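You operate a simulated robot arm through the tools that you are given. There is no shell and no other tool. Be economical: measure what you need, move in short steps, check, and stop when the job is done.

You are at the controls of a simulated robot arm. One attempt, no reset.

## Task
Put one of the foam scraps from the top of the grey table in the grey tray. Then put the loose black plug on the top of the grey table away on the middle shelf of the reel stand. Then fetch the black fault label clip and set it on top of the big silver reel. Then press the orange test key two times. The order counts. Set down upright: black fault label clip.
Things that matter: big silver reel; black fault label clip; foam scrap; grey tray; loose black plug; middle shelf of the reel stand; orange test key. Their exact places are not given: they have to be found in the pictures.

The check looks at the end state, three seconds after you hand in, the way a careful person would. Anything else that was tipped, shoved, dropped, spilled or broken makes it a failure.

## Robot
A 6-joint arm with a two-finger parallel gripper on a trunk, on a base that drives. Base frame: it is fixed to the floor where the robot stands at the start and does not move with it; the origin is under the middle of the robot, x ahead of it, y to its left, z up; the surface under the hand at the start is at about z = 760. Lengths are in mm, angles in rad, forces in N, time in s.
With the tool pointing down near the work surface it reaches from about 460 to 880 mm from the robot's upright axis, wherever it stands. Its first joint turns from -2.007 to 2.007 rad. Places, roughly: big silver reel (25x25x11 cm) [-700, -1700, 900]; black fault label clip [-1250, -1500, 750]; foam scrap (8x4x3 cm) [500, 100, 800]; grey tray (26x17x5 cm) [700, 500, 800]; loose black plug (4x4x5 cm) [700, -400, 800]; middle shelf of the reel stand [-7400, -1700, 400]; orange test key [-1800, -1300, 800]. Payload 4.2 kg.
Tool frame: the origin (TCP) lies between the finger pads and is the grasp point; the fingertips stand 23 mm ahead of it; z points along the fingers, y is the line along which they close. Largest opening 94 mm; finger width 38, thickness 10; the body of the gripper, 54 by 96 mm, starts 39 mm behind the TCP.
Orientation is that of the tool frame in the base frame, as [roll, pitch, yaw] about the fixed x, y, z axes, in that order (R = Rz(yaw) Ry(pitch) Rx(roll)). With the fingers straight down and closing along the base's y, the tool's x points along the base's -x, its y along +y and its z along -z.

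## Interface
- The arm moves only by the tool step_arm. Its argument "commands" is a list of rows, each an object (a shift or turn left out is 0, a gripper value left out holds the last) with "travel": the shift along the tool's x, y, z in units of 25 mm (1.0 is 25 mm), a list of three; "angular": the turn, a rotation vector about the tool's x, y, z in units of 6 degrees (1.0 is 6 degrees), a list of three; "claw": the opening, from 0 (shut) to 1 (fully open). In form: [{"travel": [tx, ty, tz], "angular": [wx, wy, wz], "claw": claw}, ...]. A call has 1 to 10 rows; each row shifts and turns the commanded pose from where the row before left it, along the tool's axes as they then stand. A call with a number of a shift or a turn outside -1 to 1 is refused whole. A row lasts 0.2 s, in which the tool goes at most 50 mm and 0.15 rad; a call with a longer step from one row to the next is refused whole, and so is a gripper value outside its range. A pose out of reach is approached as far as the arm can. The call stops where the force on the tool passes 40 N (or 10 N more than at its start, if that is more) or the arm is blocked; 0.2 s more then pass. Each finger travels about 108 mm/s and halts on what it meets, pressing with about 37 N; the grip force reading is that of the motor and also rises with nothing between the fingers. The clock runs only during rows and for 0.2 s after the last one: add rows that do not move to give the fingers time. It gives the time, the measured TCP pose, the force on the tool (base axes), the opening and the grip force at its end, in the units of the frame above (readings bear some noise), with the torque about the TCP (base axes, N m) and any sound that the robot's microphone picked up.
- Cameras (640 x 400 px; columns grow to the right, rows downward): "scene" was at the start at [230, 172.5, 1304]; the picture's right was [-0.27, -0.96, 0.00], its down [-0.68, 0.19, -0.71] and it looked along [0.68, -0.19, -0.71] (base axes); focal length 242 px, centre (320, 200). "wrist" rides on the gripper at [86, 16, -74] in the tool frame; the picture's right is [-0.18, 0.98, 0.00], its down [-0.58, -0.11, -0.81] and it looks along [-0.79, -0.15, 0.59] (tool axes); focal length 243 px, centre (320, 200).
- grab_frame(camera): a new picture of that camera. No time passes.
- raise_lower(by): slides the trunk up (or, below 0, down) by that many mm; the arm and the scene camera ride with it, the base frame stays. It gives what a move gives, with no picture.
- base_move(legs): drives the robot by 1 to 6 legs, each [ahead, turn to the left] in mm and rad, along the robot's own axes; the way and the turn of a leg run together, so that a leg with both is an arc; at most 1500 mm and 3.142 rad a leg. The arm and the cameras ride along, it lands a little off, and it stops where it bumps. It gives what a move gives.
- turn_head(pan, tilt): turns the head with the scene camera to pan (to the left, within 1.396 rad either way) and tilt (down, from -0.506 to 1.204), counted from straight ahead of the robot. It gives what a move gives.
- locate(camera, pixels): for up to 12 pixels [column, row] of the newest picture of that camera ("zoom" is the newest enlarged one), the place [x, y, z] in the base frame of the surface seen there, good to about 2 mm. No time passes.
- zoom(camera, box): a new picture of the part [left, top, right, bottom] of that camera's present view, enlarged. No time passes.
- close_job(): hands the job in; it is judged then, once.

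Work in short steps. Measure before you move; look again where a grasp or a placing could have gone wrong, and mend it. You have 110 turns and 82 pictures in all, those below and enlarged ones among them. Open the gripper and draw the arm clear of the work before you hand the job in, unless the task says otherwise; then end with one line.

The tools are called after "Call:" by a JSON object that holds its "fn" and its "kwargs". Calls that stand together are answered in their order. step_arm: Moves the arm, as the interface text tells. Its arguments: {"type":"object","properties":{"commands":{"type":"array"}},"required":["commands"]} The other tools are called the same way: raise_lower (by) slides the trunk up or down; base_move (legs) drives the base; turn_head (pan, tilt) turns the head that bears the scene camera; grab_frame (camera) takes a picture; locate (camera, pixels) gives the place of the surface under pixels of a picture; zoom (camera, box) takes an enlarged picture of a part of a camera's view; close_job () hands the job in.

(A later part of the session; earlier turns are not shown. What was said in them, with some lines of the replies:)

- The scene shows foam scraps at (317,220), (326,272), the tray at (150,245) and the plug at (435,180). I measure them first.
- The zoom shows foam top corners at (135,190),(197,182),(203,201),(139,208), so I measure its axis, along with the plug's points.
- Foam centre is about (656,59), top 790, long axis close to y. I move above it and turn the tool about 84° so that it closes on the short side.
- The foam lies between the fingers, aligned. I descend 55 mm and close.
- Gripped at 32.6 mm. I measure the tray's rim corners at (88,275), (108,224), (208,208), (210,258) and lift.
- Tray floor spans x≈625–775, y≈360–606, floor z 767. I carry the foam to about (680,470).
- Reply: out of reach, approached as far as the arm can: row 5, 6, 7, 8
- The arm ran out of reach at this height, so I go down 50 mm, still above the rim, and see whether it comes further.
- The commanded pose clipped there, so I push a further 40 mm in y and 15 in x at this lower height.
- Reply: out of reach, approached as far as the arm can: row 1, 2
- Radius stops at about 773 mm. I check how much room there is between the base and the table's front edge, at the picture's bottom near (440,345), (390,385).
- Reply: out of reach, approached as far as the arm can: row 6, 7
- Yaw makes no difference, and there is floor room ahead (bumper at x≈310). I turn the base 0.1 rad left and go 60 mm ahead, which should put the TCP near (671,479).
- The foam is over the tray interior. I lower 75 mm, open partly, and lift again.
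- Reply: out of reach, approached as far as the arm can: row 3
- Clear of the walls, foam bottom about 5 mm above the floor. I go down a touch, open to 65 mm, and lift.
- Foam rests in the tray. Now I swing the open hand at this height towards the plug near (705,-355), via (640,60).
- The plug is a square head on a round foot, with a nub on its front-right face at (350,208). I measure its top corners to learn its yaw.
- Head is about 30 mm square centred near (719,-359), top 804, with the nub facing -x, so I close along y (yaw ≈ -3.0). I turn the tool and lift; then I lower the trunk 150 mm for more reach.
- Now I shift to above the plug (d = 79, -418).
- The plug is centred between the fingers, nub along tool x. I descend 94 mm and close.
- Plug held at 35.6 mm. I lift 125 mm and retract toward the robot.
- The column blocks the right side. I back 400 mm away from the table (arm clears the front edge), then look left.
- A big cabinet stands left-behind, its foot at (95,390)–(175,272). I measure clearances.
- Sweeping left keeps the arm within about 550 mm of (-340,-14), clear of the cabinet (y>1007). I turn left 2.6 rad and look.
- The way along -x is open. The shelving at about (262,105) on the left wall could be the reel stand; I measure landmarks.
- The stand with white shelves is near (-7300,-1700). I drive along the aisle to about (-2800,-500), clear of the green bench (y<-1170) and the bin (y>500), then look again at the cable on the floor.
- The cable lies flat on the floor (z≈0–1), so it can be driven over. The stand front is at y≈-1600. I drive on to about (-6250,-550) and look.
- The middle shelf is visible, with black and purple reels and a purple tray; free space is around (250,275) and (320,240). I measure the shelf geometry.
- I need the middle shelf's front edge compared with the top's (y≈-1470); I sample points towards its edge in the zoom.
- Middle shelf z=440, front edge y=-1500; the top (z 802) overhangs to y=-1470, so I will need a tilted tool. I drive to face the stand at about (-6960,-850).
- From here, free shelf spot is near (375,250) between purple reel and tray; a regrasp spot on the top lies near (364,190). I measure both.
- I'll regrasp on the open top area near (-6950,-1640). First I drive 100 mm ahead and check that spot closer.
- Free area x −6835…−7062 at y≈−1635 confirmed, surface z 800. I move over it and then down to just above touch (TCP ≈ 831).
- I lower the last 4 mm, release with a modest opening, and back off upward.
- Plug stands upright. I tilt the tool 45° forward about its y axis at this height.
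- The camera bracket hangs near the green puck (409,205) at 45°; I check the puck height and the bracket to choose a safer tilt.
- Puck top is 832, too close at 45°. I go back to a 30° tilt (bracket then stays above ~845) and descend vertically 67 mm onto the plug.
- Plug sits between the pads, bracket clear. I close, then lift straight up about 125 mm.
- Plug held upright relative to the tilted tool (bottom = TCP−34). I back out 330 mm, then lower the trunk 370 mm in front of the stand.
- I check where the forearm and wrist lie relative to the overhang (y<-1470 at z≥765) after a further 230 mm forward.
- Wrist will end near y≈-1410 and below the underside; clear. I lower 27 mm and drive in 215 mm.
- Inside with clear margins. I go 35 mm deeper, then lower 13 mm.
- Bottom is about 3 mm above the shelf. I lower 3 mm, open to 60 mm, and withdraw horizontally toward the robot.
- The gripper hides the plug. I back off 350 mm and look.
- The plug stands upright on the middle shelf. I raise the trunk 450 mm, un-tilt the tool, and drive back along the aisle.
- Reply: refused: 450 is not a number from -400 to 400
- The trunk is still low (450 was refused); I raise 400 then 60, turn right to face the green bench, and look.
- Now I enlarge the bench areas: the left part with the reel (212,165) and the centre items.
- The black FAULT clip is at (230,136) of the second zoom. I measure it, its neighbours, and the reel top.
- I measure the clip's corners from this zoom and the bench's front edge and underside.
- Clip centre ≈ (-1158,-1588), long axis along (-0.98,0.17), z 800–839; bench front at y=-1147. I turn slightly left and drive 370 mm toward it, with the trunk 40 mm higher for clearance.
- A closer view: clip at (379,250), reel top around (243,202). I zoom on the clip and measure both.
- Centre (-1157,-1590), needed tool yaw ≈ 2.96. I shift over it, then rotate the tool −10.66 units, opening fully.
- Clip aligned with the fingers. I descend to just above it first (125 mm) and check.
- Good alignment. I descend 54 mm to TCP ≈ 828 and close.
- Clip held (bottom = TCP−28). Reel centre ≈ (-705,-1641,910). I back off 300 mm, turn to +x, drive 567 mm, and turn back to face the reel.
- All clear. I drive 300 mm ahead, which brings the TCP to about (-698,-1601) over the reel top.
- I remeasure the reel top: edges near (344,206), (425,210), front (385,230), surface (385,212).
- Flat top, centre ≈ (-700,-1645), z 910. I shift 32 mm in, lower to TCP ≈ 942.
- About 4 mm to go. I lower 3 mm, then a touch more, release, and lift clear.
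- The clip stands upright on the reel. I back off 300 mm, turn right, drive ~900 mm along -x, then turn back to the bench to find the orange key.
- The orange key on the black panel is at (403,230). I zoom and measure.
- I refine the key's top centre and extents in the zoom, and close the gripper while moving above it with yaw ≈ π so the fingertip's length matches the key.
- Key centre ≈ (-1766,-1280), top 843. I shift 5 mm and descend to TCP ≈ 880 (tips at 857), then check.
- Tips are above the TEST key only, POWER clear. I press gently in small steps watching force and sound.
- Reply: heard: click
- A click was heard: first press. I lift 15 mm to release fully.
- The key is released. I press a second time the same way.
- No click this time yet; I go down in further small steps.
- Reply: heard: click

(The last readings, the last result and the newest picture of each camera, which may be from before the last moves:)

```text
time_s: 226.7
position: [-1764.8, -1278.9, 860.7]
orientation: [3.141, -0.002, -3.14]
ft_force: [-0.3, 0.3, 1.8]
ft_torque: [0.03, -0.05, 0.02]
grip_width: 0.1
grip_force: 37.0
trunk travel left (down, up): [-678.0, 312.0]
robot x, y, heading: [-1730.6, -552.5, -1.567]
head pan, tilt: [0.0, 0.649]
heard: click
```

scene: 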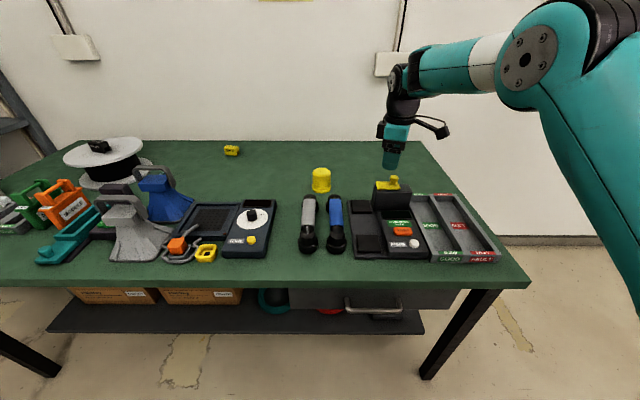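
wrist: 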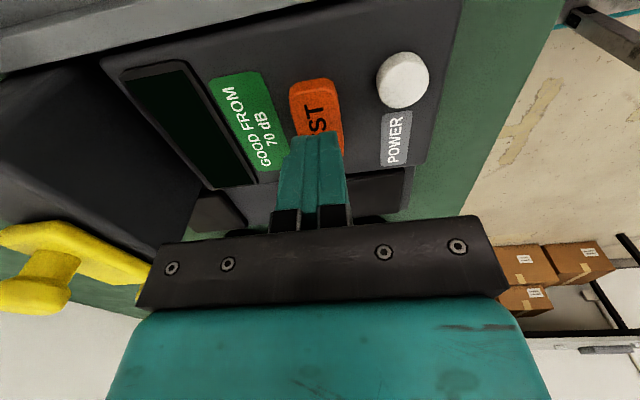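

Second click heard. I lift straight up away from the panel.

Call:
{"fn": "step_arm", "kwargs": {"commands": [{"travel": [0, 0, -0.6]}, {"travel": [0, 0, -1]}, {"travel": [0, 0, -1]}, {"travel": [0, 0, -1]}, {"travel": [0, 0, -1]}, {"travel": [0, 0, -1]}, {"travel": [0, 0, -1], "claw": 0.6}, {"claw": 0.6}, {"claw": 0.6}]}}

Call:
{"fn": "base_move", "kwargs": {"legs": [[-250, 0]]}}

Call:
{"fn": "grab_frame", "kwargs": {"camera": "scene"}}

```text
time_s: 228.7
position: [-1765.6, -1280.3, 1026.1]
orientation: [3.141, -0.002, -3.14]
ft_force: [0.2, -0.1, -0.6]
ft_torque: [-0.04, 0.03, -0.01]
grip_width: 56.4
grip_force: 0.1
trunk travel left (down, up): [-678.0, 312.0]
robot x, y, heading: [-1733.7, -553.8, -1.565]
head pan, tilt: [0.0, 0.649]
```

```text
time_s: 230.5
position: [-1767.1, -1021.4, 1026.4]
orientation: [3.139, -0.004, 3.139]
ft_force: [0.4, 0.1, -0.3]
ft_torque: [0.02, 0.01, -0.01]
grip_width: 56.6
grip_force: 0.0
trunk travel left (down, up): [-678.0, 312.0]
robot x, y, heading: [-1728.6, -292.8, -1.574]
head pan, tilt: [0.0, 0.649]
```

```text
26 pictures are left
```

scene: 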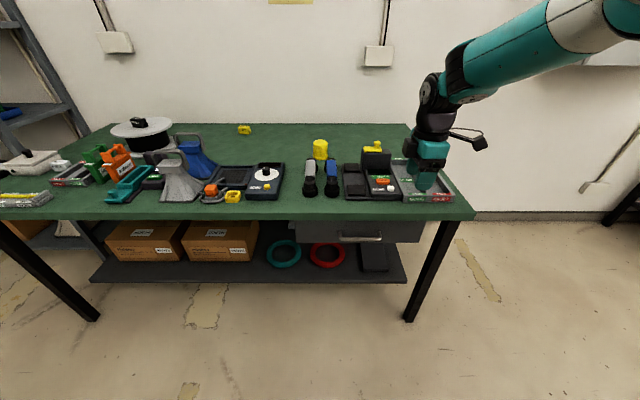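

The clip still stands on the reel (138,122), the bench is undisturbed, and the arm is open and clear. I hand in the job.

Call:
{"fn": "close_job", "kwargs": {}}

```text
The job is handed in.
```

The job is handed in, with all four steps done in order: a foam scrap is in the grey tray, and the black plug is upright on the middle shelf of the reel stand. The fault label clip is upright on the big silver reel, and the orange test key was pressed twice, with a click heard each time.
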